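You operate a simulated robot arm through the tools that you are given. There is no shell and no other tool. Be economical: measure what you need, move in short steps, check, and stop when the job is done.

The job below is to be done with a simulated robot arm. You get a single attempt, and the scene is never put back.

Task
Switch the key switch of pump one off. Switch the key switch of pump four off. Switch the key switch of pump two off. Take the bottle that says "peach" from the top of the long table and leave it on the counter top. Fetch the slim clear bottle from the top of the long table and stand it on the table of the bag filler. Put the bottle that says "95" from the top of the long table on the table of the bag filler and the bottle marked "92" on the parts bench. Put the 450 ml clear ringed bottle from the top of the long table on the top of the bottling bench and the 700 ml clear ringed bottle on the counter top. Put the wide bottle from the top of the long table on the top of the white bench. Open the right drawer of the white bench, fetch the sponge from the middle of the white bench and set it in the inside of the right drawer and shut the drawer again. Do these in any order. Set down upright: bottle, slim clear bottle, clear ringed bottle, wide bottle.

It is judged by the outcome, as a careful person would: the job done as asked, and still so three seconds after it is handed in. It fails if anything else is knocked over, pushed out of place, dropped, spilled or broken.

Robot
A 7-joint arm with a two-finger gripper on a trunk, on a base that drives. Base frame: it is fixed to the floor where the robot stands at the start and does not move with it; the origin is under the middle of the robot, x ahead of it, y to its left, z up; the surface under the hand at the start is at about z = 0.28. Readings come in m, degrees, newtons and seconds.
With the tool pointing down near the work surface it reaches from about 0.3 to 0.44 m from the robot's upright axis, wherever it stands. Its first joint turns from -166.0 to 166.0 degrees. Places, roughly: blue bottle, green bottle [-1.5, -1.75, 1]; clear bottle, small bottle [-1.25, -1.25, 1]; clear ringed bottle [-1.5, -1.75, 1]; counter top [-3.3, -2.2, 0.9]; inside of the right drawer [-2.7, -4, 0.7]; key switch of pump four [0.2, -2.8, 0.9]; key switch of pump one [0.8, 0, 0.9]; key switch of pump two [0.6, -0.9, 0.9]; parts bench [0.1, -4.8, 0.9]; right drawer of the white bench [-2.6, -3.9, 0.7]; slim clear bottle [-1.5, -1.5, 1]; sponge (10x7x4 cm) [-2.4, -3.9, 0.9]; table of the bag filler [-1.7, -4.2, 0.9]; top of the bottling bench [-1.1, 1.8, 0.9]; top of the white bench [-2.3, -4.1, 0.9]; wide bottle [-1.75, -1.75, 1]. Payload 2.45 kg.
The TCP is the grasp point between the finger pads, 0.027 m short of the fingertips. In the tool frame z runs along the fingers and y along their closing line. Largest opening 0.08 m; the body of the gripper starts 0.054 m behind the TCP.
Orientation is that of the tool frame in the base frame, as a unit quaternion [x, y, z, w]. With the fingers straight down and closing along the base's y, the tool's x points along the base's -x, its y along +y and its z along -z.

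Tools
- The arm moves only by the tool drive_tool. Its argument "moves" is a list of rows, each a list of 7 numbers: the shift along the base's x, y, z in units of 25 mm (1.0 is 25 mm), then the turn, a rotation vector about the base's x, y, z in units of 6 degrees (1.0 is 6 degrees), then the closure in counts, from 0 (fully open) to 255 (shut). In form: [[tx, ty, tz, rx, ry, rz, jaw], ...]. A call has 1 to 20 rows; each row shifts and turns the commanded pose from where the row before left it. A call with a number of a shift or a turn outside -1 to 1 is refused whole. Each row takes 0.2 s and may step no farther than 0.05 m and 8.6 degrees from the row before; otherwise, or with a gripper value out of range, the whole call is refused. Where a pose cannot be reached the arm comes as near as it can. A force on the tool above 40 N (or 10 N above the force at the start of the call, whichever is more), or a blocked arm, ends the call early, and 0.2 s more pass. The fingers move at their own pace (about 0.153 m/s each) and stop on an object; they squeeze with about 37 N. The grip force told is the motor's: it shows also when the fingers shut on nothing. Time passes only in rows, and 0.2 s behind the last, so rows that do not move let the fingers close. The reply holds the time, the measured pose of the TCP, the force on the tool along the base axes, the opening and the grip force, in the units named above and with some noise, with the torque about the TCP (base axes, N m) and any sound that the robot's microphone picked up.
- Cameras (640 x 400 px; columns grow to the right, rows downward): "scene" is now at [0.0456, 0.0901, 1.6048]; the picture's right is [-0.60, -0.80, 0.00], its down [-0.54, 0.40, -0.74] and it looks along [0.59, -0.44, -0.67] (base axes); focal length 254 px, centre (320, 200). "wrist" rides on the gripper at [0.063, 0.012, -0.079] in the tool frame; the picture's right is [-0.19, 0.98, 0.00], its down [-0.72, -0.14, -0.68] and it looks along [-0.67, -0.13, 0.73] (tool axes); focal length 226 px, centre (320, 200).
- get_image(camera): a new picture of that camera. The clock stands still meanwhile.
- slide_trunk(by): slides the trunk up (or, below 0, down) by that many m; the arm and the scene camera ride with it, the base frame stays. It gives what a move gives, with no picture.
- roll_base(legs): drives the robot by 1 to 6 legs, each [ahead, turn to the left] in m and degrees, along the robot's own axes; the way and the turn of a leg run together, so that a leg with both is an arc; at most 1.5 m and 180 degrees a leg. The arm and the cameras ride along, it lands a little off, and it stops where it bumps. It gives what a move gives.
- turn_head(pan, tilt): turns the head with the scene camera to pan (to the left, within 120 degrees either way) and tilt (down, from -29 to 69), counted from straight ahead of the robot. It gives what a move gives.
- point_at(camera, pixels): there is no depth. For up to 12 entries [column, row, z] of the newest picture of that camera ("zoom" is the newest enlarged one), the place [x, y] in the base frame at which the ray of that pixel passes the height z, good to about 0.002 m. The clock stands still meanwhile.
- zoom(camera, box): a new picture of the part [left, top, right, bottom] of that camera's present view, enlarged. The clock stands still meanwhile.
- hand_in(): hands the job in; it is judged then, once.

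Keep the steps short. Do not move on a guess: measure, check each grasp and each placing, and mend mistakes. In all there are 357 turns and 280 pictures (those below and enlarged ones count). Leave the gripper open and the arm clear of the work at the hand-in unless told otherwise, and finish with a single line.

The tools are called after "Emit:" by a JSON object that holds its "name" and its "arguments". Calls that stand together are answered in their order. drive_tool: Moves the arm, as the interface text tells. Its arguments: {"type":"object","properties":{"moves":{"type":"array","items":{"type":"array","items":{"type":"number"}}}},"required":["moves"]} The other tools are called the same way: slide_trunk (by) slides the trunk up or down; roll_base (legs) drives the base; turn_head (pan, tilt) turns the head that bears the scene camera; get_image (camera) takes a picture; point_at (camera, pixels) gives the place at which the rays of pixels pass given heights; zoom (camera, box) takes an enlarged picture of a part of a camera's view; hand_in () hands the job in.

At the start:

```text
clock: 0.0
eef_pos: [0.5552, -0.1914, 1.0619]
orientation: [-0.001, 1.0, 0.0, -0.001]
contact_force: [-0.4, -0.3, 0.0]
moment: [-0.01, 0.03, 0.0]
grip_width: 0.08
grip_force: 0.0
trunk travel left (down, up): [-0.225, 0.315]
robot x, y, heading: [-0.0003, -0.0039, -0.2]
head pan, tilt: [-36.6, 42.2]
```

scene: 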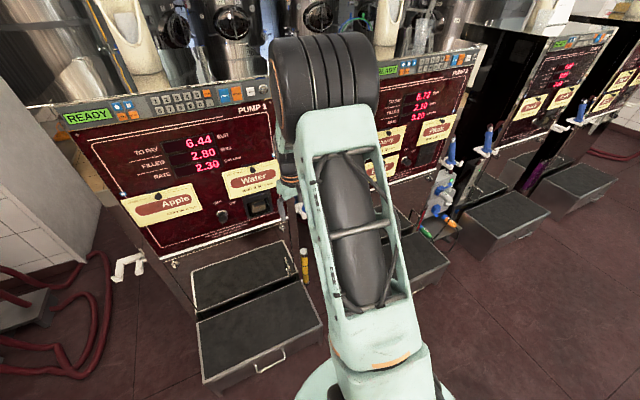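
wrist: 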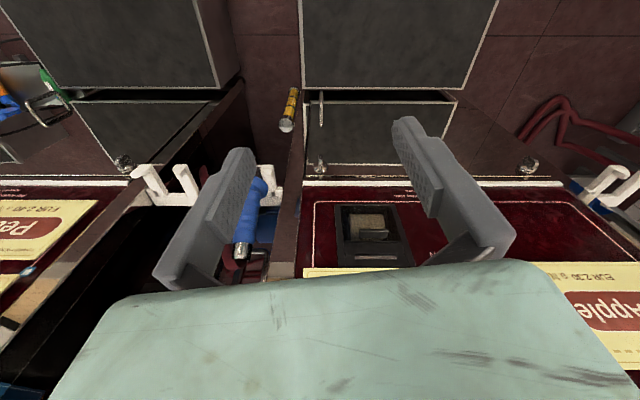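

I start by looking closely at pump one's panel, around the switch near (255,205).

Emit:
{"name": "zoom", "arguments": {"camera": "scene", "box": [180, 150, 300, 225]}}

Emit:
{"name": "zoom", "arguments": {"camera": "wrist", "box": [300, 180, 460, 280]}}

```text
5.33 times, centred on (240, 188) of scene
```

zoom: 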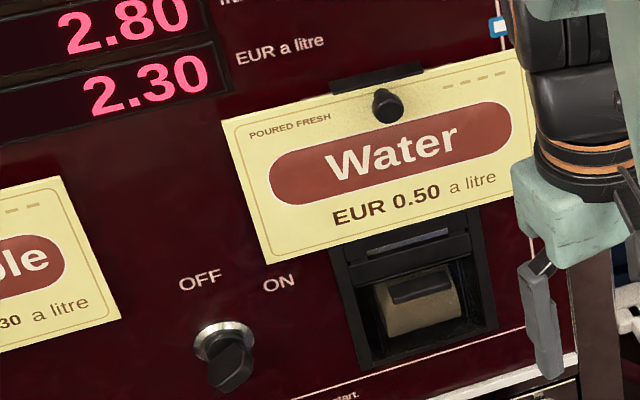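

```text
4.00 times, centred on (380, 230) of wrist
```

zoom: 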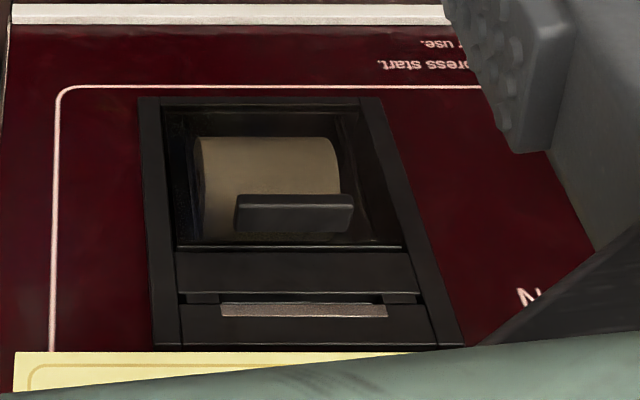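

The knob of pump one is near (223,214). I aim the head straight at it for a better look.

Emit:
{"name": "turn_head", "arguments": {"pan": 0, "tilt": 42}}

Emit:
{"name": "get_image", "arguments": {"camera": "scene"}}

```text
clock: 1.0
eef_pos: [0.5551, -0.1904, 1.0626]
orientation: [0.0, 1.0, -0.001, 0.0]
contact_force: [-0.9, -0.3, 0.3]
moment: [0.0, -0.04, 0.01]
grip_width: 0.0799
grip_force: 0.1
trunk travel left (down, up): [-0.225, 0.315]
robot x, y, heading: [-0.0001, 0.0019, 0.1]
head pan, tilt: [0.0, 42.0]
```

```text
275 pictures are left
```

scene: 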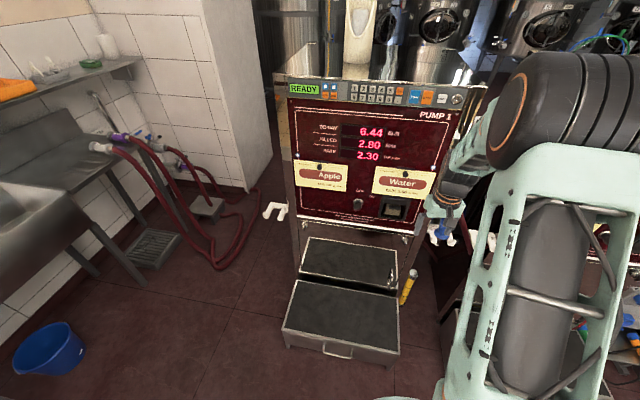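

Emit:
{"name": "zoom", "arguments": {"camera": "scene", "box": [320, 165, 400, 215]}}

Emit:
{"name": "zoom", "arguments": {"camera": "scene", "box": [270, 70, 480, 240]}}

Emit:
{"name": "point_at", "arguments": {"camera": "scene", "pixels": [[357, 205, 0.88], [357, 205, 0.92], [300, 217, 0.85], [423, 231, 0.85], [290, 97, 1.15], [455, 108, 1.15]]}}

```text
8.00 times, centred on (360, 190) of scene
```

zoom: 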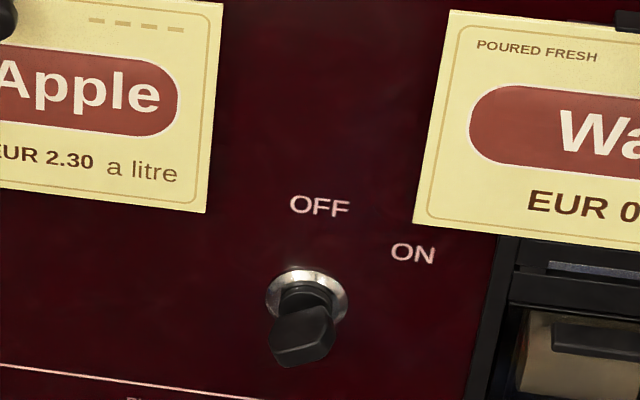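

```text
2.35 times, centred on (375, 155) of scene
```

zoom: 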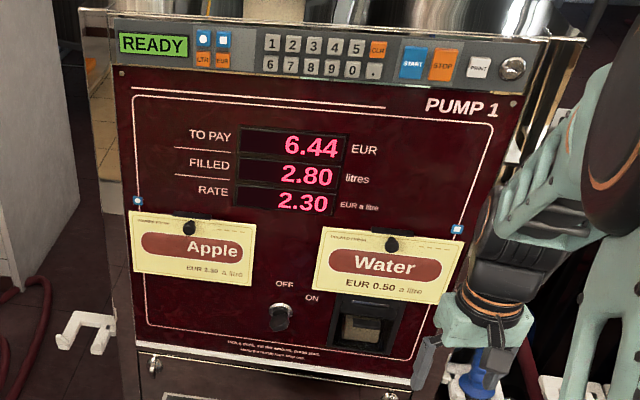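

```text
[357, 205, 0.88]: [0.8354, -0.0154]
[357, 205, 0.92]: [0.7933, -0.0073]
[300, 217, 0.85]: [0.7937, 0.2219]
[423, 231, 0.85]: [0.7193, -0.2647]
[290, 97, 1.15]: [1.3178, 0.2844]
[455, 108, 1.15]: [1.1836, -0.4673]
```

OFF is straight up, ON up to the right; the pump is yawed about 9°. I pitch the tool forward (horizontal) at a safe standoff, to look with the wrist camera.

Emit:
{"name": "drive_tool", "arguments": {"moves": [[-0.3, 0.5, 0, 0, -1, 0, 0], [-0.3, 0.5, 0, 0, -1, 0, 0], [-0.3, 0.5, 0, 0, -1, 0, 0], [-0.3, 0.5, 0, 0, -1, 0, 0], [-0.3, 0.5, 0, 0, -1, 0, 0], [-0.3, 0.5, -0.3, 0, -1, 0, 0], [-0.3, 0.5, -0.3, 0, -1, 0, 0], [-0.3, 0.5, -0.3, 0, -1, 0, 0], [-0.3, 0.5, -0.3, 0, -1, 0, 0], [-0.3, 0.5, -0.3, 0, -1, 0, 0], [-0.3, 0.5, -0.3, 0, -1, 0, 0], [-0.3, 0.5, -0.3, 0, -1, 0, 0], [-0.3, 0.5, -0.3, 0, -1, 0, 0], [-0.3, 0.5, -0.3, 0, -1, 0, 0], [-0.3, 0.5, -0.3, 0, -1, 0, 0]]}}

Emit:
{"name": "get_image", "arguments": {"camera": "wrist"}}

Emit:
{"name": "get_image", "arguments": {"camera": "scene"}}

```text
clock: 4.2
eef_pos: [0.4682, -0.0075, 0.9769]
orientation: [0.0, 0.707, 0.0, 0.708]
contact_force: [-0.4, -0.3, -0.6]
moment: [0.02, 0.01, -0.04]
grip_width: 0.0801
grip_force: 0.1
out of reach, approached as far as the arm can: row 10, 11, 12
trunk travel left (down, up): [-0.225, 0.315]
robot x, y, heading: [0.0003, -0.0011, 0.2]
head pan, tilt: [0.0, 42.0]
```

```text
272 pictures are left
```

wrist: 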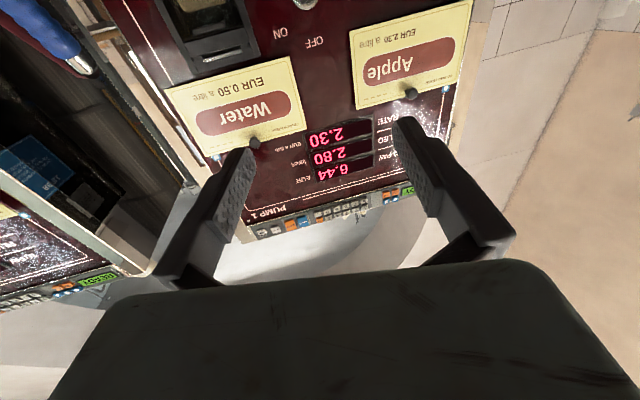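

```text
271 pictures are left
```

scene: 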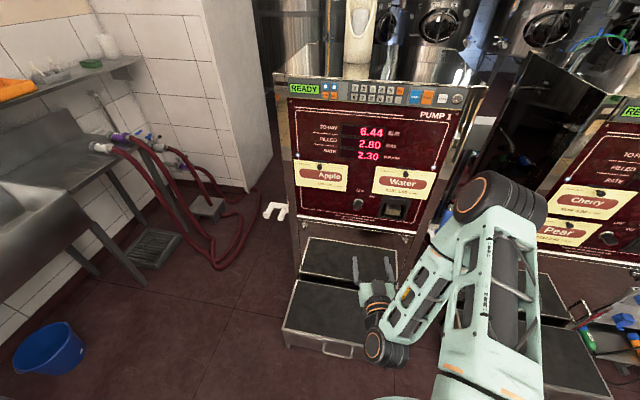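

Horizontal pose works. I lower by 0.1 m so that the key comes into the wrist view.

Emit:
{"name": "drive_tool", "arguments": {"moves": [[0, 0, -1, 0, 0, 0, 0], [0, 0, -1, 0, 0, 0, 0], [0, 0, -1, 0, 0, 0, 0], [0, 0, -1, 0, 0, 0, 0]]}}

Emit:
{"name": "get_image", "arguments": {"camera": "wrist"}}

```text
clock: 5.2
eef_pos: [0.4681, -0.0075, 0.8787]
orientation: [0.0, 0.707, -0.001, 0.707]
contact_force: [-0.4, -0.4, 0.5]
moment: [0.0, 0.03, 0.01]
grip_width: 0.0799
grip_force: 0.1
trunk travel left (down, up): [-0.225, 0.315]
robot x, y, heading: [-0.0001, -0.0009, 0.2]
head pan, tilt: [0.0, 42.0]
```

```text
270 pictures are left
```

wrist: 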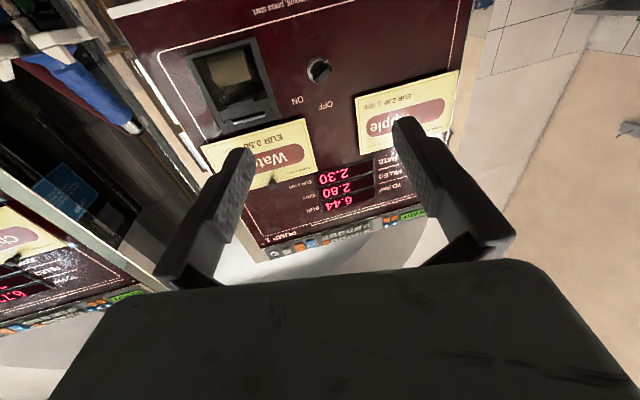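

Emit:
{"name": "zoom", "arguments": {"camera": "wrist", "box": [270, 40, 370, 110]}}

Emit:
{"name": "point_at", "arguments": {"camera": "wrist", "pixels": [[319, 70, 0.86], [319, 70, 0.88], [319, 70, 0.9], [319, 70, 0.92], [319, 70, 0.94]]}}

Emit:
{"name": "point_at", "arguments": {"camera": "scene", "pixels": [[358, 202, 0.86], [358, 202, 0.88], [358, 202, 0.9], [358, 202, 0.92]]}}

```text
5.71 times, centred on (320, 75) of wrist
```

zoom: 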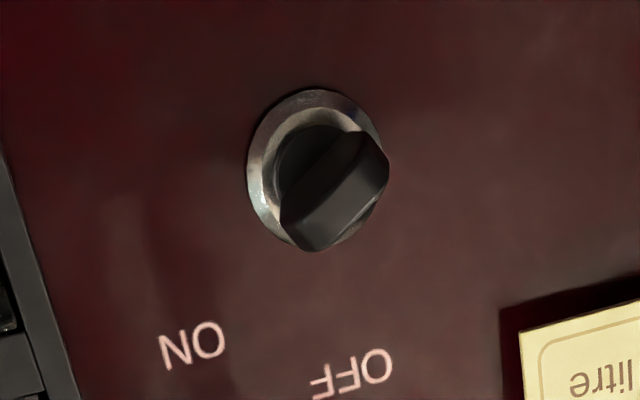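

```text
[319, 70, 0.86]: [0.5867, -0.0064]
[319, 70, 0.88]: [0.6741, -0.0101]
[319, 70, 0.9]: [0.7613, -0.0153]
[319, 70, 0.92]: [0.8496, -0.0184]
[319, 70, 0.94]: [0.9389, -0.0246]
```

```text
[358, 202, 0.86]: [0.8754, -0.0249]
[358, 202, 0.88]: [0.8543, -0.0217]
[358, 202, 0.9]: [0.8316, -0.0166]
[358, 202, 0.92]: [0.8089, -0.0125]
```

Triangulated ring centre: about (0.817,-0.016,0.913). I measure the bow tip and further panel points to get the face's inclination.

Emit:
{"name": "zoom", "arguments": {"camera": "wrist", "box": [180, 0, 500, 270]}}

Emit:
{"name": "point_at", "arguments": {"camera": "wrist", "pixels": [[322.7, 73.3, 0.88], [322.7, 73.3, 0.92], [319.2, 68.9, 0.88], [319.2, 68.9, 0.92]]}}

Emit:
{"name": "point_at", "arguments": {"camera": "scene", "pixels": [[357.9, 206.5, 0.88], [357.9, 206.5, 0.92], [358.4, 202, 0.88], [358.4, 202, 0.92]]}}

Emit:
{"name": "zoom", "arguments": {"camera": "scene", "box": [270, 70, 480, 240]}}

```text
1.48 times, centred on (340, 135) of wrist
```

zoom: 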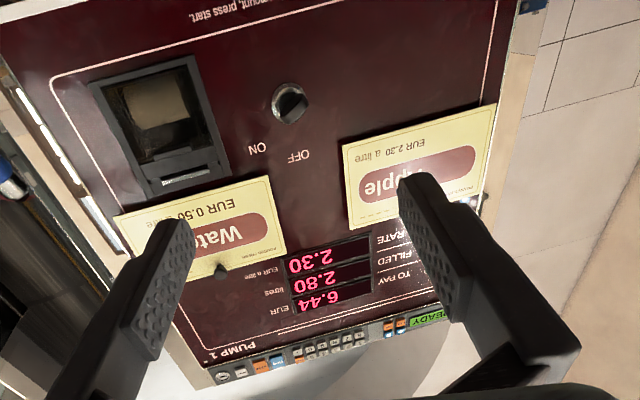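

```text
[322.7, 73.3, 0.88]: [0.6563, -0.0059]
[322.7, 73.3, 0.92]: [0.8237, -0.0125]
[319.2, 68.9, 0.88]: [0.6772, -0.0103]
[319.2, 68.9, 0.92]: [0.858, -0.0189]
```

```text
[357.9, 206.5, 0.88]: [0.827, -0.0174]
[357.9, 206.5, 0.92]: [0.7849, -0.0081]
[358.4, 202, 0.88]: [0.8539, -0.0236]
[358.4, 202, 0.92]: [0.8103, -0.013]
```

```text
2.35 times, centred on (375, 155) of scene
```

zoom: 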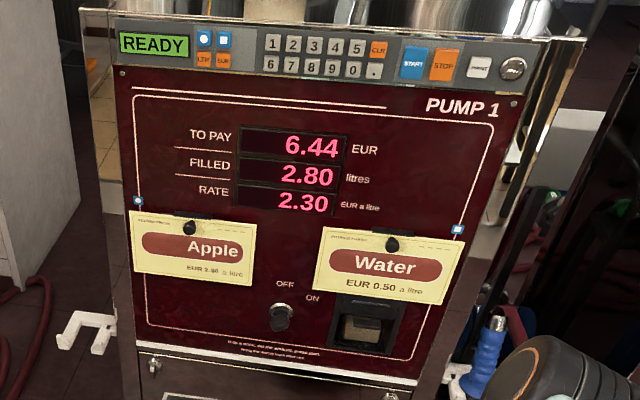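

Emit:
{"name": "point_at", "arguments": {"camera": "wrist", "pixels": [[322.6, 179.7, 1.0], [322.6, 179.7, 1.1], [322.6, 179.7, 1.2]]}}

Emit:
{"name": "point_at", "arguments": {"camera": "scene", "pixels": [[375.6, 156.8, 1.0], [375.6, 156.8, 1.1], [375.6, 156.8, 1.2]]}}

```text
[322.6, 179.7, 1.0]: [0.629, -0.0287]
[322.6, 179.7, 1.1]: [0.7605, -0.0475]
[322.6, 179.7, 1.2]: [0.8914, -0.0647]
```

```text
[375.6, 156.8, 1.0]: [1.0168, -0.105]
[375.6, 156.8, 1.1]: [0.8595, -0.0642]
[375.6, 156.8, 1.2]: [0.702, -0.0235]
```

Face is vertical, yawed ~8.7°; the bow points at ON (~45° right), tip at about (0.793,-0.010,0.913). I align yaw, roll 45° so the fingers straddle the bow, and move to an 8 cm standoff.

Emit:
{"name": "drive_tool", "arguments": {"moves": [[0, 0, 0.5, 0, 0, -0.75, 0], [0, 0, 0.5, 0, 0, -0.7, 0], [0.95, 0.04, 0.03, 0.742, -0.112, 0, 0], [0.95, 0.04, 0.03, 0.742, -0.112, 0, 0], [0.95, 0.04, 0.03, 0.742, -0.112, 0, 0], [0.95, 0.04, 0.03, 0.742, -0.112, 0, 0], [0.95, 0.04, 0.03, 0.742, -0.112, 0, 0], [0.95, 0.04, 0.03, 0.742, -0.112, 0, 0], [0.95, 0.04, 0.03, 0.742, -0.112, 0, 0], [0.95, 0.04, 0.03, 0.742, -0.112, 0, 0], [0.95, 0.04, 0.03, 0.742, -0.112, 0, 0], [0.95, 0.04, 0.03, 0.742, -0.112, 0, 0]]}}

Emit:
{"name": "get_image", "arguments": {"camera": "wrist"}}

Emit:
{"name": "get_image", "arguments": {"camera": "scene"}}

```text
clock: 7.8
eef_pos: [0.7059, 0.0023, 0.9116]
orientation: [0.319, 0.632, 0.221, 0.671]
contact_force: [0.4, 0.0, 0.2]
moment: [0.02, 0.02, 0.01]
grip_width: 0.0801
grip_force: 0.1
trunk travel left (down, up): [-0.225, 0.315]
robot x, y, heading: [0.0012, 0.0016, 0.0]
head pan, tilt: [0.0, 42.0]
```

```text
266 pictures are left
```

wrist: 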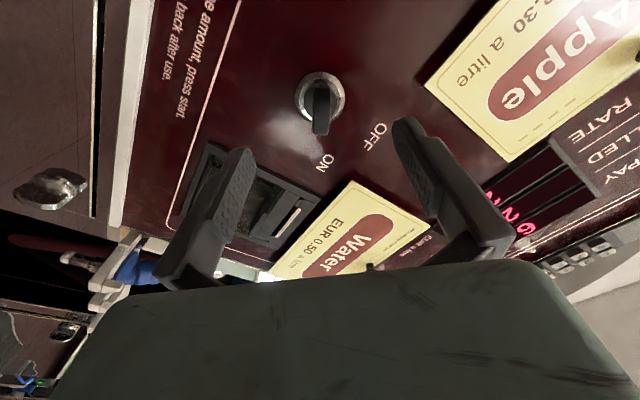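

```text
265 pictures are left
```

scene: 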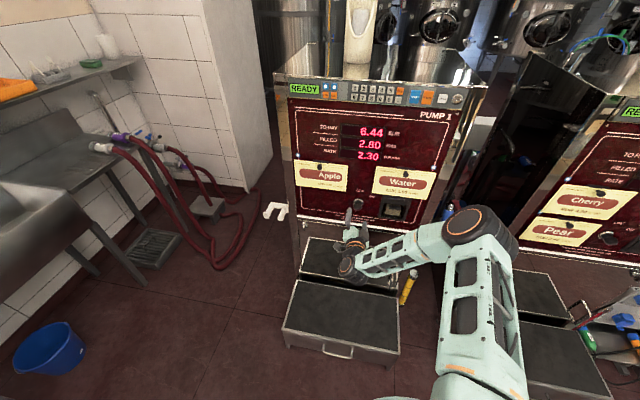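

The bow lines up with the tool axis (ring at (319,98), predicted (320,97)). I advance 79 mm and close.

Emit:
{"name": "drive_tool", "arguments": {"moves": [[0.78, -0.118, 0, 0, 0, 0, 0], [0.78, -0.118, 0, 0, 0, 0, 0], [0.78, -0.118, 0, 0, 0, 0, 0], [0.78, -0.118, 0, 0, 0, 0, 0]]}}

Emit:
{"name": "get_image", "arguments": {"camera": "wrist"}}

```text
clock: 8.8
eef_pos: [0.7811, -0.0102, 0.9097]
orientation: [0.321, 0.633, 0.219, 0.67]
contact_force: [-28.0, -5.4, -3.2]
moment: [0.01, 0.85, -1.39]
grip_width: 0.0751
grip_force: 0.1
trunk travel left (down, up): [-0.225, 0.315]
robot x, y, heading: [0.0012, -0.0004, -0.1]
head pan, tilt: [0.0, 42.0]
```

```text
264 pictures are left
```

wrist: 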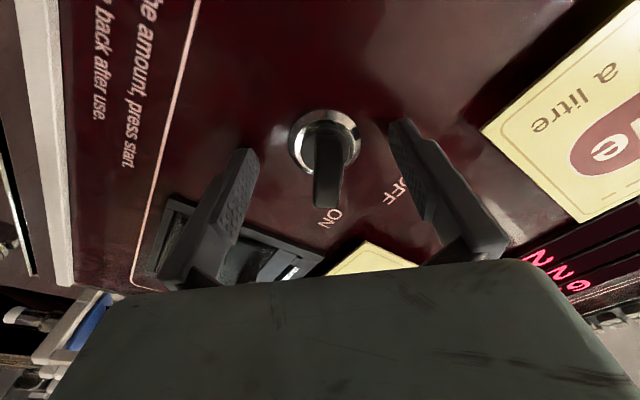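

28 N contact: a fingertip touches the printer frame/panel beside. I back off 15 mm, narrow the jaw to ~4 cm, then look again.

Emit:
{"name": "drive_tool", "arguments": {"moves": [[-0.6, 0.09, 0, 0, 0, 0, 0], [0, 0, 0, 0, 0, 0, 130], [0, 0, 0, 0, 0, 0, 130]]}}

Emit:
{"name": "get_image", "arguments": {"camera": "wrist"}}

```text
clock: 9.6
eef_pos: [0.7702, -0.0065, 0.9113]
orientation: [0.319, 0.632, 0.22, 0.672]
contact_force: [-0.9, -0.2, -0.3]
moment: [0.01, -0.01, -0.02]
grip_width: 0.0391
grip_force: 0.1
trunk travel left (down, up): [-0.225, 0.315]
robot x, y, heading: [0.0014, 0.0, -0.1]
head pan, tilt: [0.0, 42.0]
```

```text
263 pictures are left
```

wrist: 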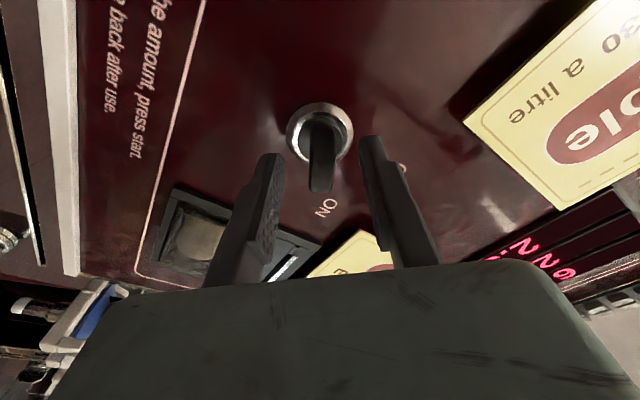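

Fingers straddle the bow. I advance 9 mm and close.

Emit:
{"name": "drive_tool", "arguments": {"moves": [[0.36, -0.055, 0, 0, 0, 0, 130], [0, 0, 0, 0, 0, 0, 255], [0, 0, 0, 0, 0, 0, 255], [0, 0, 0, 0, 0, 0, 255]]}}

Emit:
{"name": "get_image", "arguments": {"camera": "wrist"}}

```text
clock: 10.6
eef_pos: [0.7792, -0.0064, 0.9095]
orientation: [0.32, 0.631, 0.22, 0.671]
contact_force: [10.7, 4.4, 6.0]
moment: [0.23, 1.07, 0.12]
grip_width: 0.0126
grip_force: 39.0
trunk travel left (down, up): [-0.225, 0.315]
robot x, y, heading: [0.0042, 0.0022, 0.4]
head pan, tilt: [0.0, 42.0]
```

```text
262 pictures are left
```

wrist: 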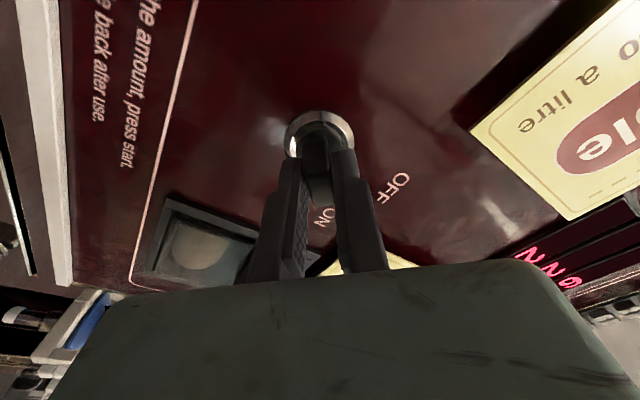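

Gripped (12.6 mm). I turn the key 45° towards OFF (counter-clockwise seen by the viewer).

Emit:
{"name": "drive_tool", "arguments": {"moves": [[0, 0, 0, -0.742, 0.112, 0, 255], [0, 0, 0, -0.742, 0.112, 0, 255], [0, 0, 0, -0.742, 0.112, 0, 255], [0, 0, 0, -0.742, 0.112, 0, 255], [0, 0, 0, -0.742, 0.112, 0, 255], [0, 0, 0, -0.742, 0.112, 0, 255], [0, 0, 0, -0.742, 0.112, 0, 255], [0, 0, 0, -0.742, 0.112, 0, 255], [0, 0, 0, -0.742, 0.112, 0, 255], [0, 0, 0, -0.742, 0.112, 0, 255], [0, 0, 0, 0, 0, 0, 255]]}}

Emit:
{"name": "get_image", "arguments": {"camera": "wrist"}}

```text
clock: 13.0
eef_pos: [0.7782, -0.0081, 0.9101]
orientation: [0.053, 0.705, -0.054, 0.705]
contact_force: [6.8, 8.1, 3.9]
moment: [0.05, 0.34, -0.71]
grip_width: 0.0125
grip_force: 39.5
trunk travel left (down, up): [-0.225, 0.315]
robot x, y, heading: [-0.0002, 0.0012, -0.3]
head pan, tilt: [0.0, 42.0]
```

```text
261 pictures are left
```

wrist: 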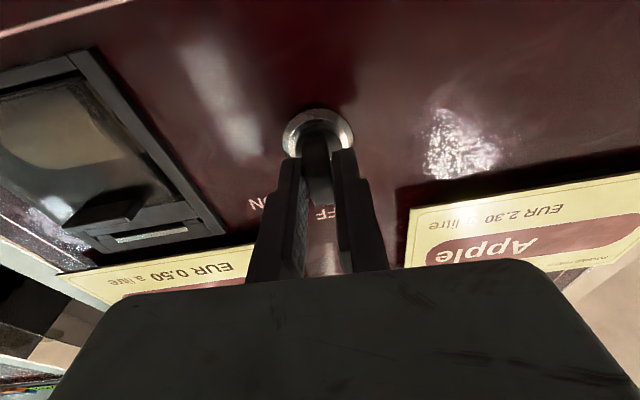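

The key now points to OFF. I open partly and back away 10 cm, then look.

Emit:
{"name": "drive_tool", "arguments": {"moves": [[0, 0, 0, 0, 0, 0, 130], [0, 0, 0, 0, 0, 0, 130], [-0.8, 0.12, 0, 0, 0, 0, 130], [-0.8, 0.12, 0, 0, 0, 0, 130], [-0.8, 0.12, 0, 0, 0, 0, 130], [-0.8, 0.12, 0, 0, 0, 0, 0], [-0.8, 0.12, 0, 0, 0, 0, 0]]}}

Emit:
{"name": "get_image", "arguments": {"camera": "wrist"}}

```text
clock: 14.6
eef_pos: [0.6783, 0.0067, 0.9104]
orientation: [0.053, 0.705, -0.054, 0.705]
contact_force: [-0.4, -0.3, 0.8]
moment: [-0.01, -0.02, 0.04]
grip_width: 0.0798
grip_force: 0.1
trunk travel left (down, up): [-0.225, 0.315]
robot x, y, heading: [-0.0016, 0.0009, -0.0]
head pan, tilt: [0.0, 42.0]
```

```text
260 pictures are left
```

wrist: 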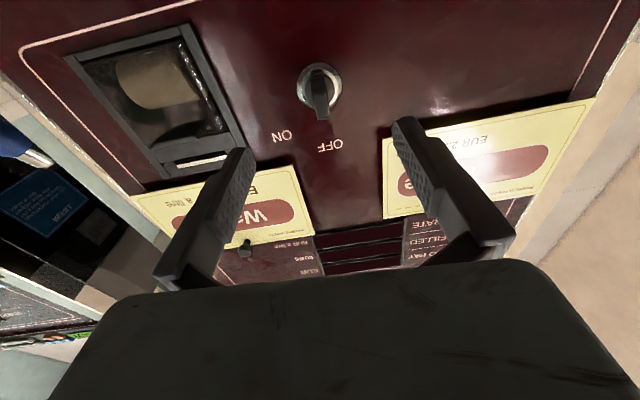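

Pump one's displays are dark: it is off. I retract the arm and look to the right for pump two.

Emit:
{"name": "drive_tool", "arguments": {"moves": [[-1, 0, 0, 0, 0, 0, 0], [-1, 0, 0, 0, 0, 0, 0], [-1, 0, 0, 0, 0, 0, 0], [-1, 0, 0, 0, 0, 0, 0], [-1, 0, 0, 0, 0, 0, 0], [-1, 0, 0, 0, 0, 0, 0], [-1, 0, 0, 0, 0, 0, 0], [-1, 0, 0, 0, 0, 0, 0]]}}

Emit:
{"name": "turn_head", "arguments": {"pan": -60, "tilt": 35}}

Emit:
{"name": "get_image", "arguments": {"camera": "scene"}}

Emit:
{"name": "turn_head", "arguments": {"pan": -118, "tilt": 30}}

Emit:
{"name": "get_image", "arguments": {"camera": "scene"}}

```text
clock: 16.4
eef_pos: [0.4769, 0.0048, 0.9103]
orientation: [0.054, 0.705, -0.055, 0.705]
contact_force: [-0.5, -1.0, -0.6]
moment: [-0.01, -0.02, 0.03]
grip_width: 0.08
grip_force: 0.1
trunk travel left (down, up): [-0.225, 0.315]
robot x, y, heading: [0.0005, -0.0011, 0.1]
head pan, tilt: [0.0, 42.0]
```

```text
clock: 17.7
eef_pos: [0.4782, 0.0068, 0.9109]
orientation: [0.054, 0.705, -0.054, 0.705]
contact_force: [0.1, 0.2, 0.0]
moment: [-0.01, 0.0, -0.03]
grip_width: 0.0803
grip_force: 0.0
trunk travel left (down, up): [-0.225, 0.315]
robot x, y, heading: [-0.0002, 0.0031, -0.2]
head pan, tilt: [-60.0, 35.0]
```

```text
259 pictures are left
```

scene: 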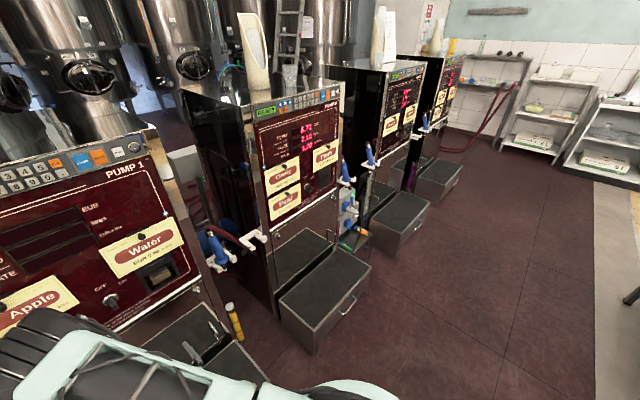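

```text
clock: 19.0
eef_pos: [0.4783, 0.0057, 0.9105]
orientation: [0.053, 0.705, -0.053, 0.705]
contact_force: [0.9, 0.1, -0.2]
moment: [-0.01, 0.03, 0.01]
grip_width: 0.08
grip_force: 0.0
trunk travel left (down, up): [-0.225, 0.315]
robot x, y, heading: [0.0004, 0.0027, -0.1]
head pan, tilt: [-118.0, 30.0]
```

```text
258 pictures are left
```

scene: 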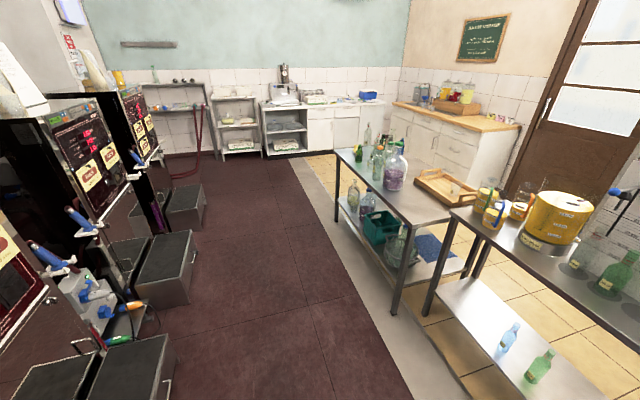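

I measure where table legs and pump steps stand on the floor to plan the drive.

Emit:
{"name": "point_at", "arguments": {"camera": "scene", "pixels": [[395, 314, 0], [425, 315, 0], [337, 225, 0], [190, 285, 0.0], [205, 210, 0], [175, 330, 0.2], [405, 222, 0.9], [336, 150, 0.9], [450, 208, 0.9], [640, 318, 0.9], [475, 205, 0.9]]}}

```text
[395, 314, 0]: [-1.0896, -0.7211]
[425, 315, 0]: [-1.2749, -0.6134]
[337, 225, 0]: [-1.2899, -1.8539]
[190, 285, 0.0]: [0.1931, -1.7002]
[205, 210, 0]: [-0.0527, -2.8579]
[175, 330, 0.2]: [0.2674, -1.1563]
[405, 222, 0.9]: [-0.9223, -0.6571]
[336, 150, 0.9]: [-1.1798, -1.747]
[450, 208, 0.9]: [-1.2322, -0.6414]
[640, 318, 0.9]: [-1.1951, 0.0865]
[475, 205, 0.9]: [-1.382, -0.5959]
```

Aisle is wide enough. I drive to face pump two: turn right 105°, 0.80 m ahead, turn left 96°.

Emit:
{"name": "roll_base", "arguments": {"legs": [[0, -105], [0.8, 0], [0, 96]]}}

Emit:
{"name": "turn_head", "arguments": {"pan": 0, "tilt": 42}}

Emit:
{"name": "get_image", "arguments": {"camera": "scene"}}

Emit:
{"name": "get_image", "arguments": {"camera": "wrist"}}

```text
clock: 32.0
eef_pos: [0.2521, -0.8496, 0.9104]
orientation: [0.12, 0.697, -0.12, 0.697]
contact_force: [0.2, -0.2, -0.3]
moment: [-0.01, -0.03, -0.02]
grip_width: 0.0801
grip_force: 0.1
trunk travel left (down, up): [-0.225, 0.315]
robot x, y, heading: [-0.223, -0.7685, -10.8]
head pan, tilt: [-118.0, 30.0]
```

```text
clock: 33.9
eef_pos: [0.2509, -0.8499, 0.9113]
orientation: [0.121, 0.697, -0.121, 0.697]
contact_force: [0.6, 0.2, 0.1]
moment: [-0.05, -0.01, -0.01]
grip_width: 0.0801
grip_force: 0.1
trunk travel left (down, up): [-0.225, 0.315]
robot x, y, heading: [-0.2194, -0.7709, -10.9]
head pan, tilt: [0.0, 42.0]
```

```text
257 pictures are left
```

scene: 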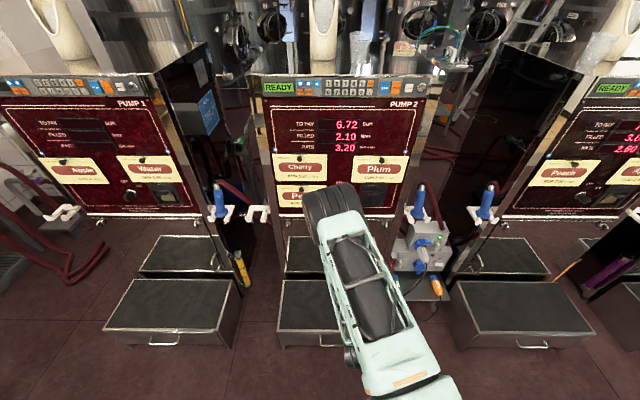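

```text
256 pictures are left
```

wrist: 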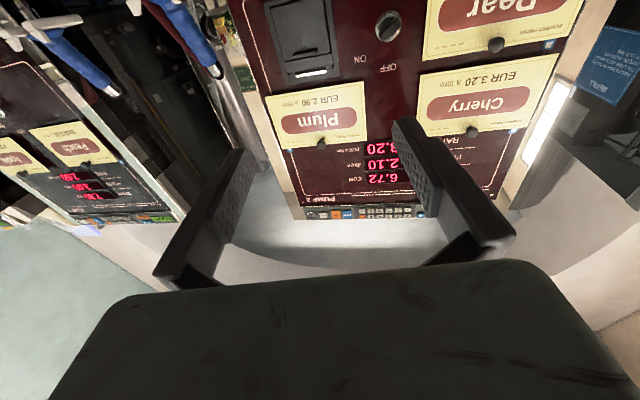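

Pump two's key is seen in the wrist view at (388,25). I record that ray, then yaw the tool back ~10° and lower 6 cm for a second ray.

Emit:
{"name": "point_at", "arguments": {"camera": "wrist", "pixels": [[388, 25, 0.88], [388, 25, 0.92]]}}

Emit:
{"name": "drive_tool", "arguments": {"moves": [[0, 0, -0.6, 0, 0, 0.9, 0], [0, 0, -0.6, 0, 0, 0.85, 0], [0, 0, -0.6, 0, 0, 0, 0], [0, 0, -0.6, 0, 0, 0, 0]]}}

Emit:
{"name": "get_image", "arguments": {"camera": "wrist"}}

```text
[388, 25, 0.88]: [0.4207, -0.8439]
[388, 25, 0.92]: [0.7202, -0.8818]
```

```text
clock: 34.9
eef_pos: [0.2519, -0.8504, 0.8504]
orientation: [0.055, 0.705, -0.055, 0.705]
contact_force: [0.5, -0.4, -0.6]
moment: [0.0, 0.0, 0.03]
grip_width: 0.0798
grip_force: 0.2
trunk travel left (down, up): [-0.225, 0.315]
robot x, y, heading: [-0.2169, -0.7661, -10.8]
head pan, tilt: [0.0, 42.0]
```

```text
255 pictures are left
```

wrist: 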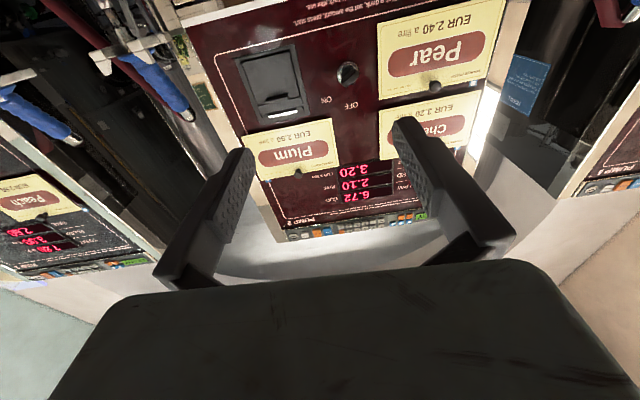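

Emit:
{"name": "zoom", "arguments": {"camera": "wrist", "box": [300, 45, 400, 115]}}

Emit:
{"name": "point_at", "arguments": {"camera": "wrist", "pixels": [[348, 73, 0.88], [348, 73, 0.92]]}}

```text
5.71 times, centred on (350, 80) of wrist
```

zoom: 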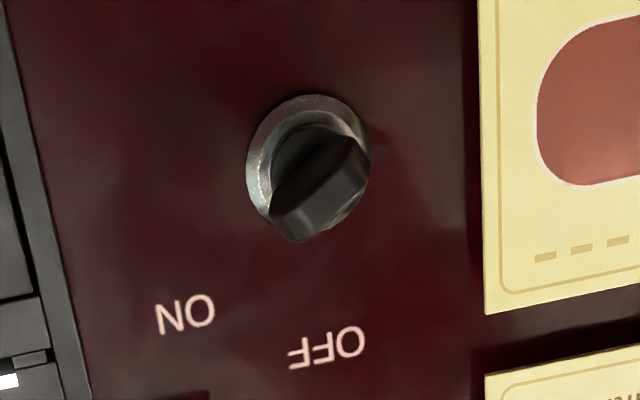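

```text
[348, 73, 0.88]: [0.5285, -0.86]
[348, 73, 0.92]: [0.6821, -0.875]
```

Ring ≈ (0.645,-0.8715,0.910). I need the yaw of pump two's face; zoom on its lower edge and top edge in the scene view.

Emit:
{"name": "zoom", "arguments": {"camera": "scene", "box": [240, 70, 450, 230]}}

```text
2.50 times, centred on (345, 150) of scene
```

zoom: 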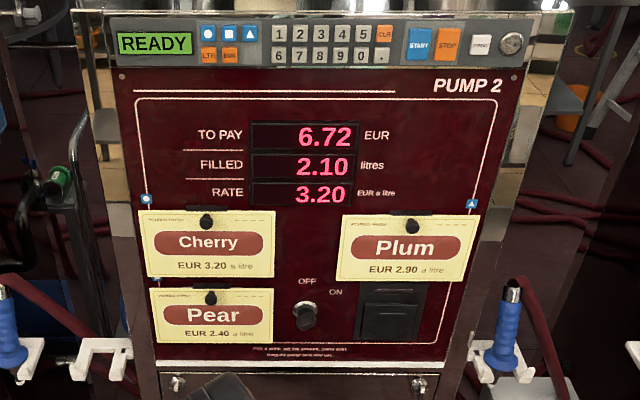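

Emit:
{"name": "point_at", "arguments": {"camera": "zoom", "pixels": [[157, 363, 0.85], [442, 372, 0.85], [122, 76, 1.2], [514, 78, 1.2], [146, 199, 1.05], [472, 203, 1.05], [305, 306, 0.88], [305, 306, 0.92], [303, 319, 0.88], [303, 319, 0.92]]}}

```text
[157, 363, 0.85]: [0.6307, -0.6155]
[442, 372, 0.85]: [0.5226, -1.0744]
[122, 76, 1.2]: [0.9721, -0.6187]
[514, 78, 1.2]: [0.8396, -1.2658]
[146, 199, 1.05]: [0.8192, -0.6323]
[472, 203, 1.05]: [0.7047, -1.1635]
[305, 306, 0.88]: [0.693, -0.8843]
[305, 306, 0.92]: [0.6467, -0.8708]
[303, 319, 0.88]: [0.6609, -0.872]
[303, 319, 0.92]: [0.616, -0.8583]
```

Face yaw ≈12.2°, ring (0.655,-0.873,0.912). I roll 45°, narrow the jaw and move to an 8 cm standoff.

Emit:
{"name": "drive_tool", "arguments": {"moves": [[0.95, 0.01, 0.2, 0, 0, -0.55, 130], [0.95, 0.01, 0.2, 0, 0, 0, 130], [0.95, 0.01, 0.2, 0.733, -0.158, 0, 130], [0.95, 0.01, 0.2, 0.733, -0.158, 0, 130], [0.95, 0.01, 0.2, 0.733, -0.158, 0, 130], [0.95, 0.01, 0.2, 0.733, -0.158, 0, 130], [0.95, 0.01, 0.2, 0.733, -0.158, 0, 130], [0.95, 0.01, 0.2, 0.733, -0.158, 0, 130], [0.95, 0.01, 0.2, 0.733, -0.158, 0, 130], [0.95, 0.01, 0.2, 0.733, -0.158, 0, 130], [0.95, 0.01, 0.2, 0.733, -0.158, 0, 130], [0.95, 0.01, 0.2, 0.733, -0.158, 0, 130]]}}

Emit:
{"name": "get_image", "arguments": {"camera": "wrist"}}

```text
clock: 37.5
eef_pos: [0.5382, -0.849, 0.9116]
orientation: [0.339, 0.621, 0.198, 0.678]
contact_force: [0.0, -0.3, -0.3]
moment: [-0.02, -0.01, -0.03]
grip_width: 0.0393
grip_force: 0.1
trunk travel left (down, up): [-0.225, 0.315]
robot x, y, heading: [-0.2171, -0.7652, -10.7]
head pan, tilt: [0.0, 42.0]
```

```text
252 pictures are left
```

wrist: 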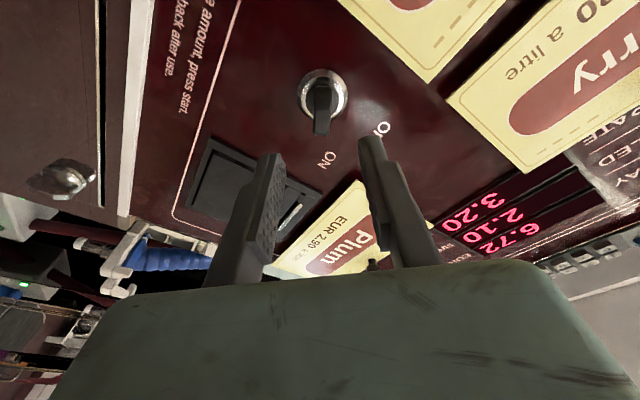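

Aligned (ring at (322,95)). I advance 78 mm and close.

Emit:
{"name": "drive_tool", "arguments": {"moves": [[0.765, -0.165, 0, 0, 0, 0, 130], [0.765, -0.165, 0, 0, 0, 0, 130], [0.765, -0.165, 0, 0, 0, 0, 130], [0.765, -0.165, 0, 0, 0, 0, 130], [0, 0, 0, 0, 0, 0, 255], [0, 0, 0, 0, 0, 0, 255], [0, 0, 0, 0, 0, 0, 255]]}}

Emit:
{"name": "get_image", "arguments": {"camera": "wrist"}}

```text
clock: 39.1
eef_pos: [0.6152, -0.8646, 0.9105]
orientation: [0.339, 0.621, 0.2, 0.677]
contact_force: [10.9, 0.9, 0.9]
moment: [-0.05, -0.2, 1.25]
grip_width: 0.0118
grip_force: 39.2
trunk travel left (down, up): [-0.225, 0.315]
robot x, y, heading: [-0.2177, -0.7665, -10.7]
head pan, tilt: [0.0, 42.0]
```

```text
251 pictures are left
```

wrist: 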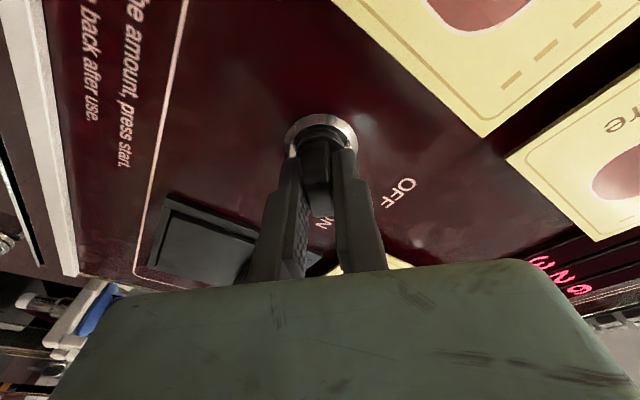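

Gripped (11.8 mm). I turn 45° towards OFF, release and back out.

Emit:
{"name": "drive_tool", "arguments": {"moves": [[0, 0, 0, -0.733, 0.158, 0, 255], [0, 0, 0, -0.733, 0.158, 0, 255], [0, 0, 0, -0.733, 0.158, 0, 255], [0, 0, 0, -0.733, 0.158, 0, 255], [0, 0, 0, -0.733, 0.158, 0, 255], [0, 0, 0, -0.733, 0.158, 0, 255], [0, 0, 0, -0.733, 0.158, 0, 255], [0, 0, 0, -0.733, 0.158, 0, 255], [0, 0, 0, -0.733, 0.158, 0, 255], [0, 0, 0, -0.733, 0.158, 0, 255], [0, 0, 0, 0, 0, 0, 255]]}}

Emit:
{"name": "drive_tool", "arguments": {"moves": [[0, 0, 0, 0, 0, 0, 130], [0, 0, 0, 0, 0, 0, 130], [-0.78, 0.17, 0, 0, 0, 0, 130], [-0.78, 0.17, 0, 0, 0, 0, 130], [-0.78, 0.17, 0, 0, 0, 0, 130], [-0.78, 0.17, 0, 0, 0, 0, 0], [-0.78, 0.17, 0, 0, 0, 0, 0]]}}

Emit:
{"name": "get_image", "arguments": {"camera": "wrist"}}

```text
clock: 41.5
eef_pos: [0.6154, -0.864, 0.9113]
orientation: [0.076, 0.703, -0.077, 0.703]
contact_force: [16.7, -2.1, 6.0]
moment: [-0.08, -0.67, 0.92]
grip_width: 0.0124
grip_force: 39.3
trunk travel left (down, up): [-0.225, 0.315]
robot x, y, heading: [-0.2175, -0.7696, -10.8]
head pan, tilt: [0.0, 42.0]
```

```text
clock: 43.1
eef_pos: [0.5174, -0.8412, 0.911]
orientation: [0.076, 0.703, -0.077, 0.703]
contact_force: [-0.2, -0.6, 0.0]
moment: [-0.02, 0.0, -0.01]
grip_width: 0.08
grip_force: 0.0
trunk travel left (down, up): [-0.225, 0.315]
robot x, y, heading: [-0.2166, -0.768, -10.8]
head pan, tilt: [0.0, 42.0]
```

```text
250 pictures are left
```

wrist: 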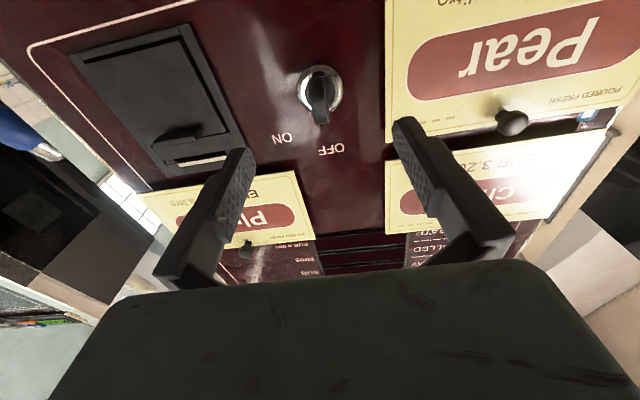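

Pump two is dark/off. I retract the arm and drive to pump four.

Emit:
{"name": "drive_tool", "arguments": {"moves": [[-0.98, 0.2, 0, 0, 0, 0, 0], [-0.98, 0.2, 0, 0, 0, 0, 0], [-0.98, 0.2, 0, 0, 0, 0, 0], [-0.98, 0.2, 0, 0, 0, 0, 0], [-0.98, 0.2, 0, 0, 0, 0, 0], [-0.98, 0.2, 0, 0, 0, 0, 0], [-0.98, 0.2, 0, 0, 0, 0, 0], [-0.98, 0.2, 0, 0, 0, 0, 0], [-0.98, 0.2, 0, 0, 0, 0, 0], [-0.98, 0.2, 0, 0, 0, 0, 0]]}}

Emit:
{"name": "roll_base", "arguments": {"legs": [[0, -91], [1.4, 0], [0.47, 0], [0, 87]]}}

Emit:
{"name": "get_image", "arguments": {"camera": "scene"}}

Emit:
{"name": "get_image", "arguments": {"camera": "wrist"}}

```text
clock: 45.3
eef_pos: [0.269, -0.7912, 0.911]
orientation: [0.075, 0.703, -0.076, 0.703]
contact_force: [0.4, 0.0, -0.9]
moment: [-0.02, 0.02, -0.02]
grip_width: 0.0803
grip_force: 0.0
trunk travel left (down, up): [-0.225, 0.315]
robot x, y, heading: [-0.2179, -0.769, -10.7]
head pan, tilt: [0.0, 42.0]
```

```text
clock: 62.4
eef_pos: [-0.0794, -2.6258, 0.9109]
orientation: [0.086, 0.702, -0.086, 0.702]
contact_force: [0.5, -0.4, -0.1]
moment: [-0.02, -0.04, 0.0]
grip_width: 0.08
grip_force: 0.1
trunk travel left (down, up): [-0.225, 0.315]
robot x, y, heading: [-0.5675, -2.5862, -12.3]
head pan, tilt: [0.0, 42.0]
```

```text
249 pictures are left
```

scene: 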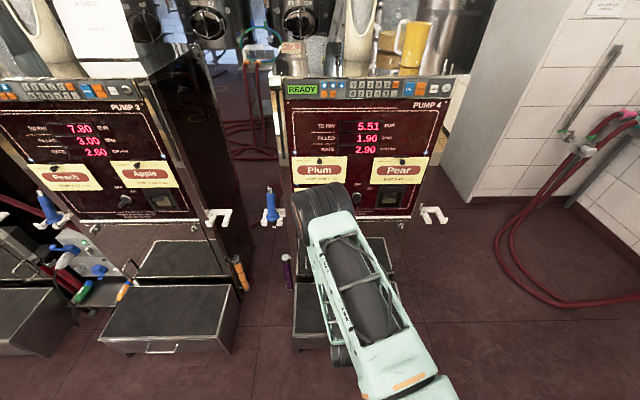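

```text
248 pictures are left
```

wrist: 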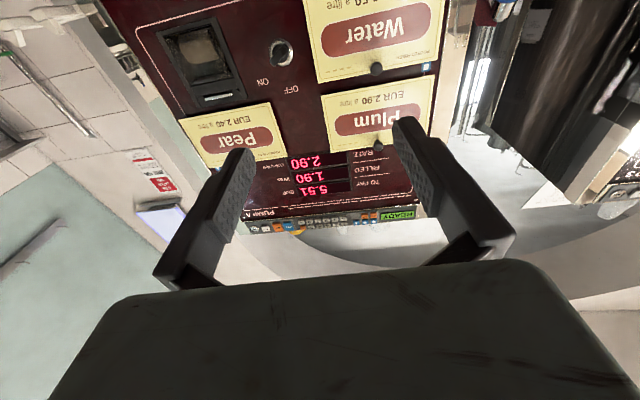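

Now in front of pump four. I measure its key and face in both views.

Emit:
{"name": "zoom", "arguments": {"camera": "wrist", "box": [230, 15, 330, 85]}}

Emit:
{"name": "zoom", "arguments": {"camera": "scene", "box": [270, 70, 470, 230]}}

```text
5.71 times, centred on (280, 50) of wrist
```

zoom: 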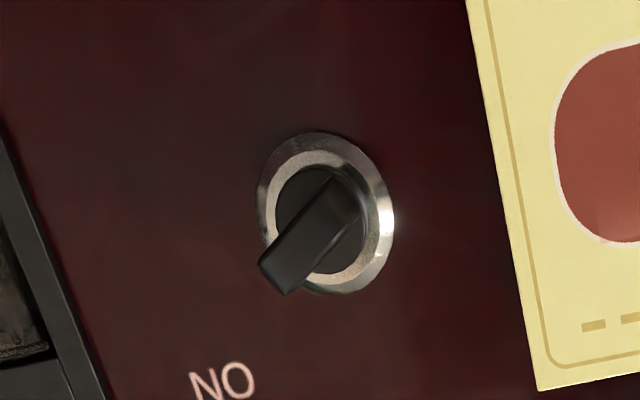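

```text
2.50 times, centred on (370, 150) of scene
```

zoom: 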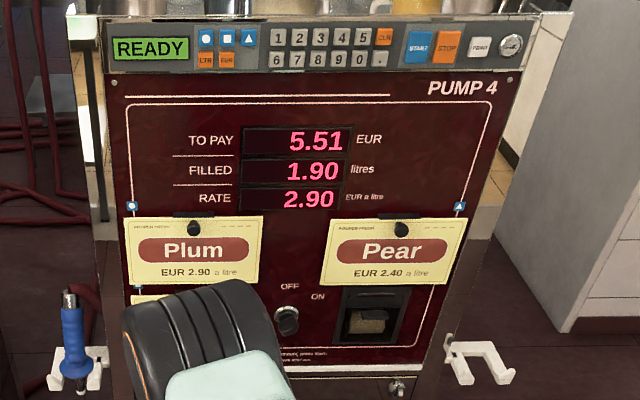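

Emit:
{"name": "point_at", "arguments": {"camera": "wrist", "pixels": [[281.1, 52.3, 0.88], [281.1, 52.3, 0.92]]}}

Emit:
{"name": "point_at", "arguments": {"camera": "zoom", "pixels": [[285, 312, 0.88], [285, 312, 0.92], [288, 322, 0.88], [288, 322, 0.92], [132, 206, 1.05], [461, 206, 1.05], [114, 82, 1.2], [510, 84, 1.2]]}}

```text
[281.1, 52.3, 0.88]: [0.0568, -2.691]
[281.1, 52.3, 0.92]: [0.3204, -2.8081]
```

```text
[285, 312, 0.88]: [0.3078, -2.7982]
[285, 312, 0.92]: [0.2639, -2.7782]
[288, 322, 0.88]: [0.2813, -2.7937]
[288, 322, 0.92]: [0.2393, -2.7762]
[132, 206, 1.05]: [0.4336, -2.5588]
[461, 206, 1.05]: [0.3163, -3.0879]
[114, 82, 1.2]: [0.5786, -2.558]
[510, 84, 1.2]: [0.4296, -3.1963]
```

Yaw ≈12.6°, ring (0.271,-2.784,0.9125). I align, roll 45° and go to the standoff.

Emit:
{"name": "drive_tool", "arguments": {"moves": [[0.778, -0.441, 0, 0, 0, 0.23, 130], [0.778, -0.441, 0, 0, 0, 0, 130], [0.778, -0.441, 0, 0.733, -0.163, 0, 130], [0.778, -0.441, 0, 0.733, -0.163, 0, 130], [0.778, -0.441, 0, 0.733, -0.163, 0, 130], [0.778, -0.441, 0, 0.733, -0.163, 0, 130], [0.778, -0.441, 0, 0.733, -0.163, 0, 130], [0.778, -0.441, 0, 0.733, -0.163, 0, 130], [0.778, -0.441, 0, 0.733, -0.163, 0, 130], [0.778, -0.441, 0, 0.733, -0.163, 0, 130], [0.778, -0.441, 0, 0.733, -0.163, 0, 130], [0.778, -0.441, 0.05, 0.733, -0.163, 0, 130]]}}

Emit:
{"name": "get_image", "arguments": {"camera": "wrist"}}

```text
clock: 65.0
eef_pos: [0.152, -2.758, 0.9107]
orientation: [0.34, 0.619, 0.198, 0.679]
contact_force: [-0.1, 0.4, 0.0]
moment: [-0.02, 0.02, -0.01]
grip_width: 0.0392
grip_force: 0.1
trunk travel left (down, up): [-0.225, 0.315]
robot x, y, heading: [-0.571, -2.5906, -12.0]
head pan, tilt: [0.0, 42.0]
```

```text
245 pictures are left
```

wrist: 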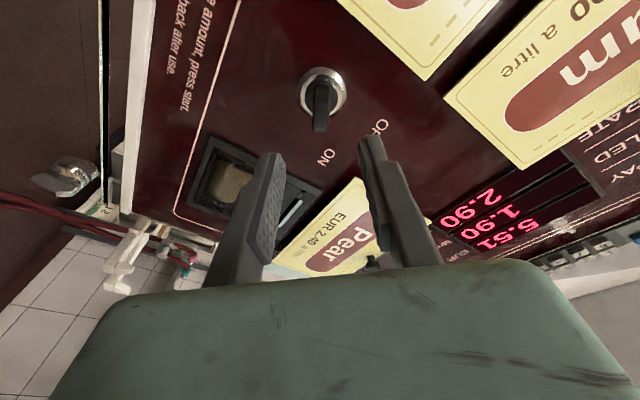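

Well aligned. I advance 79 mm, close, and check.

Emit:
{"name": "drive_tool", "arguments": {"moves": [[0.772, -0.172, 0, 0, 0, 0, 130], [0.772, -0.172, 0, 0, 0, 0, 130], [0.772, -0.172, 0, 0, 0, 0, 130], [0.772, -0.172, 0, 0, 0, 0, 130], [0, 0, 0, 0, 0, 0, 255], [0, 0, 0, 0, 0, 0, 255], [0, 0, 0, 0, 0, 0, 255]]}}

Emit:
{"name": "get_image", "arguments": {"camera": "wrist"}}

```text
clock: 66.6
eef_pos: [0.2303, -2.7746, 0.9124]
orientation: [0.341, 0.619, 0.198, 0.679]
contact_force: [10.9, -1.2, 3.6]
moment: [-0.05, -0.28, 1.04]
grip_width: 0.0123
grip_force: 38.8
trunk travel left (down, up): [-0.225, 0.315]
robot x, y, heading: [-0.5685, -2.5869, -12.2]
head pan, tilt: [0.0, 42.0]
```

```text
244 pictures are left
```

wrist: 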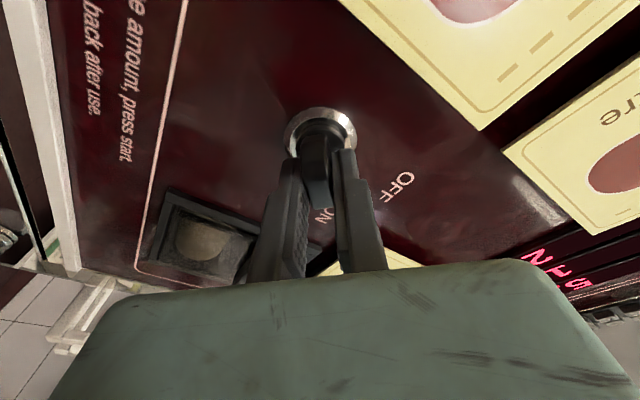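

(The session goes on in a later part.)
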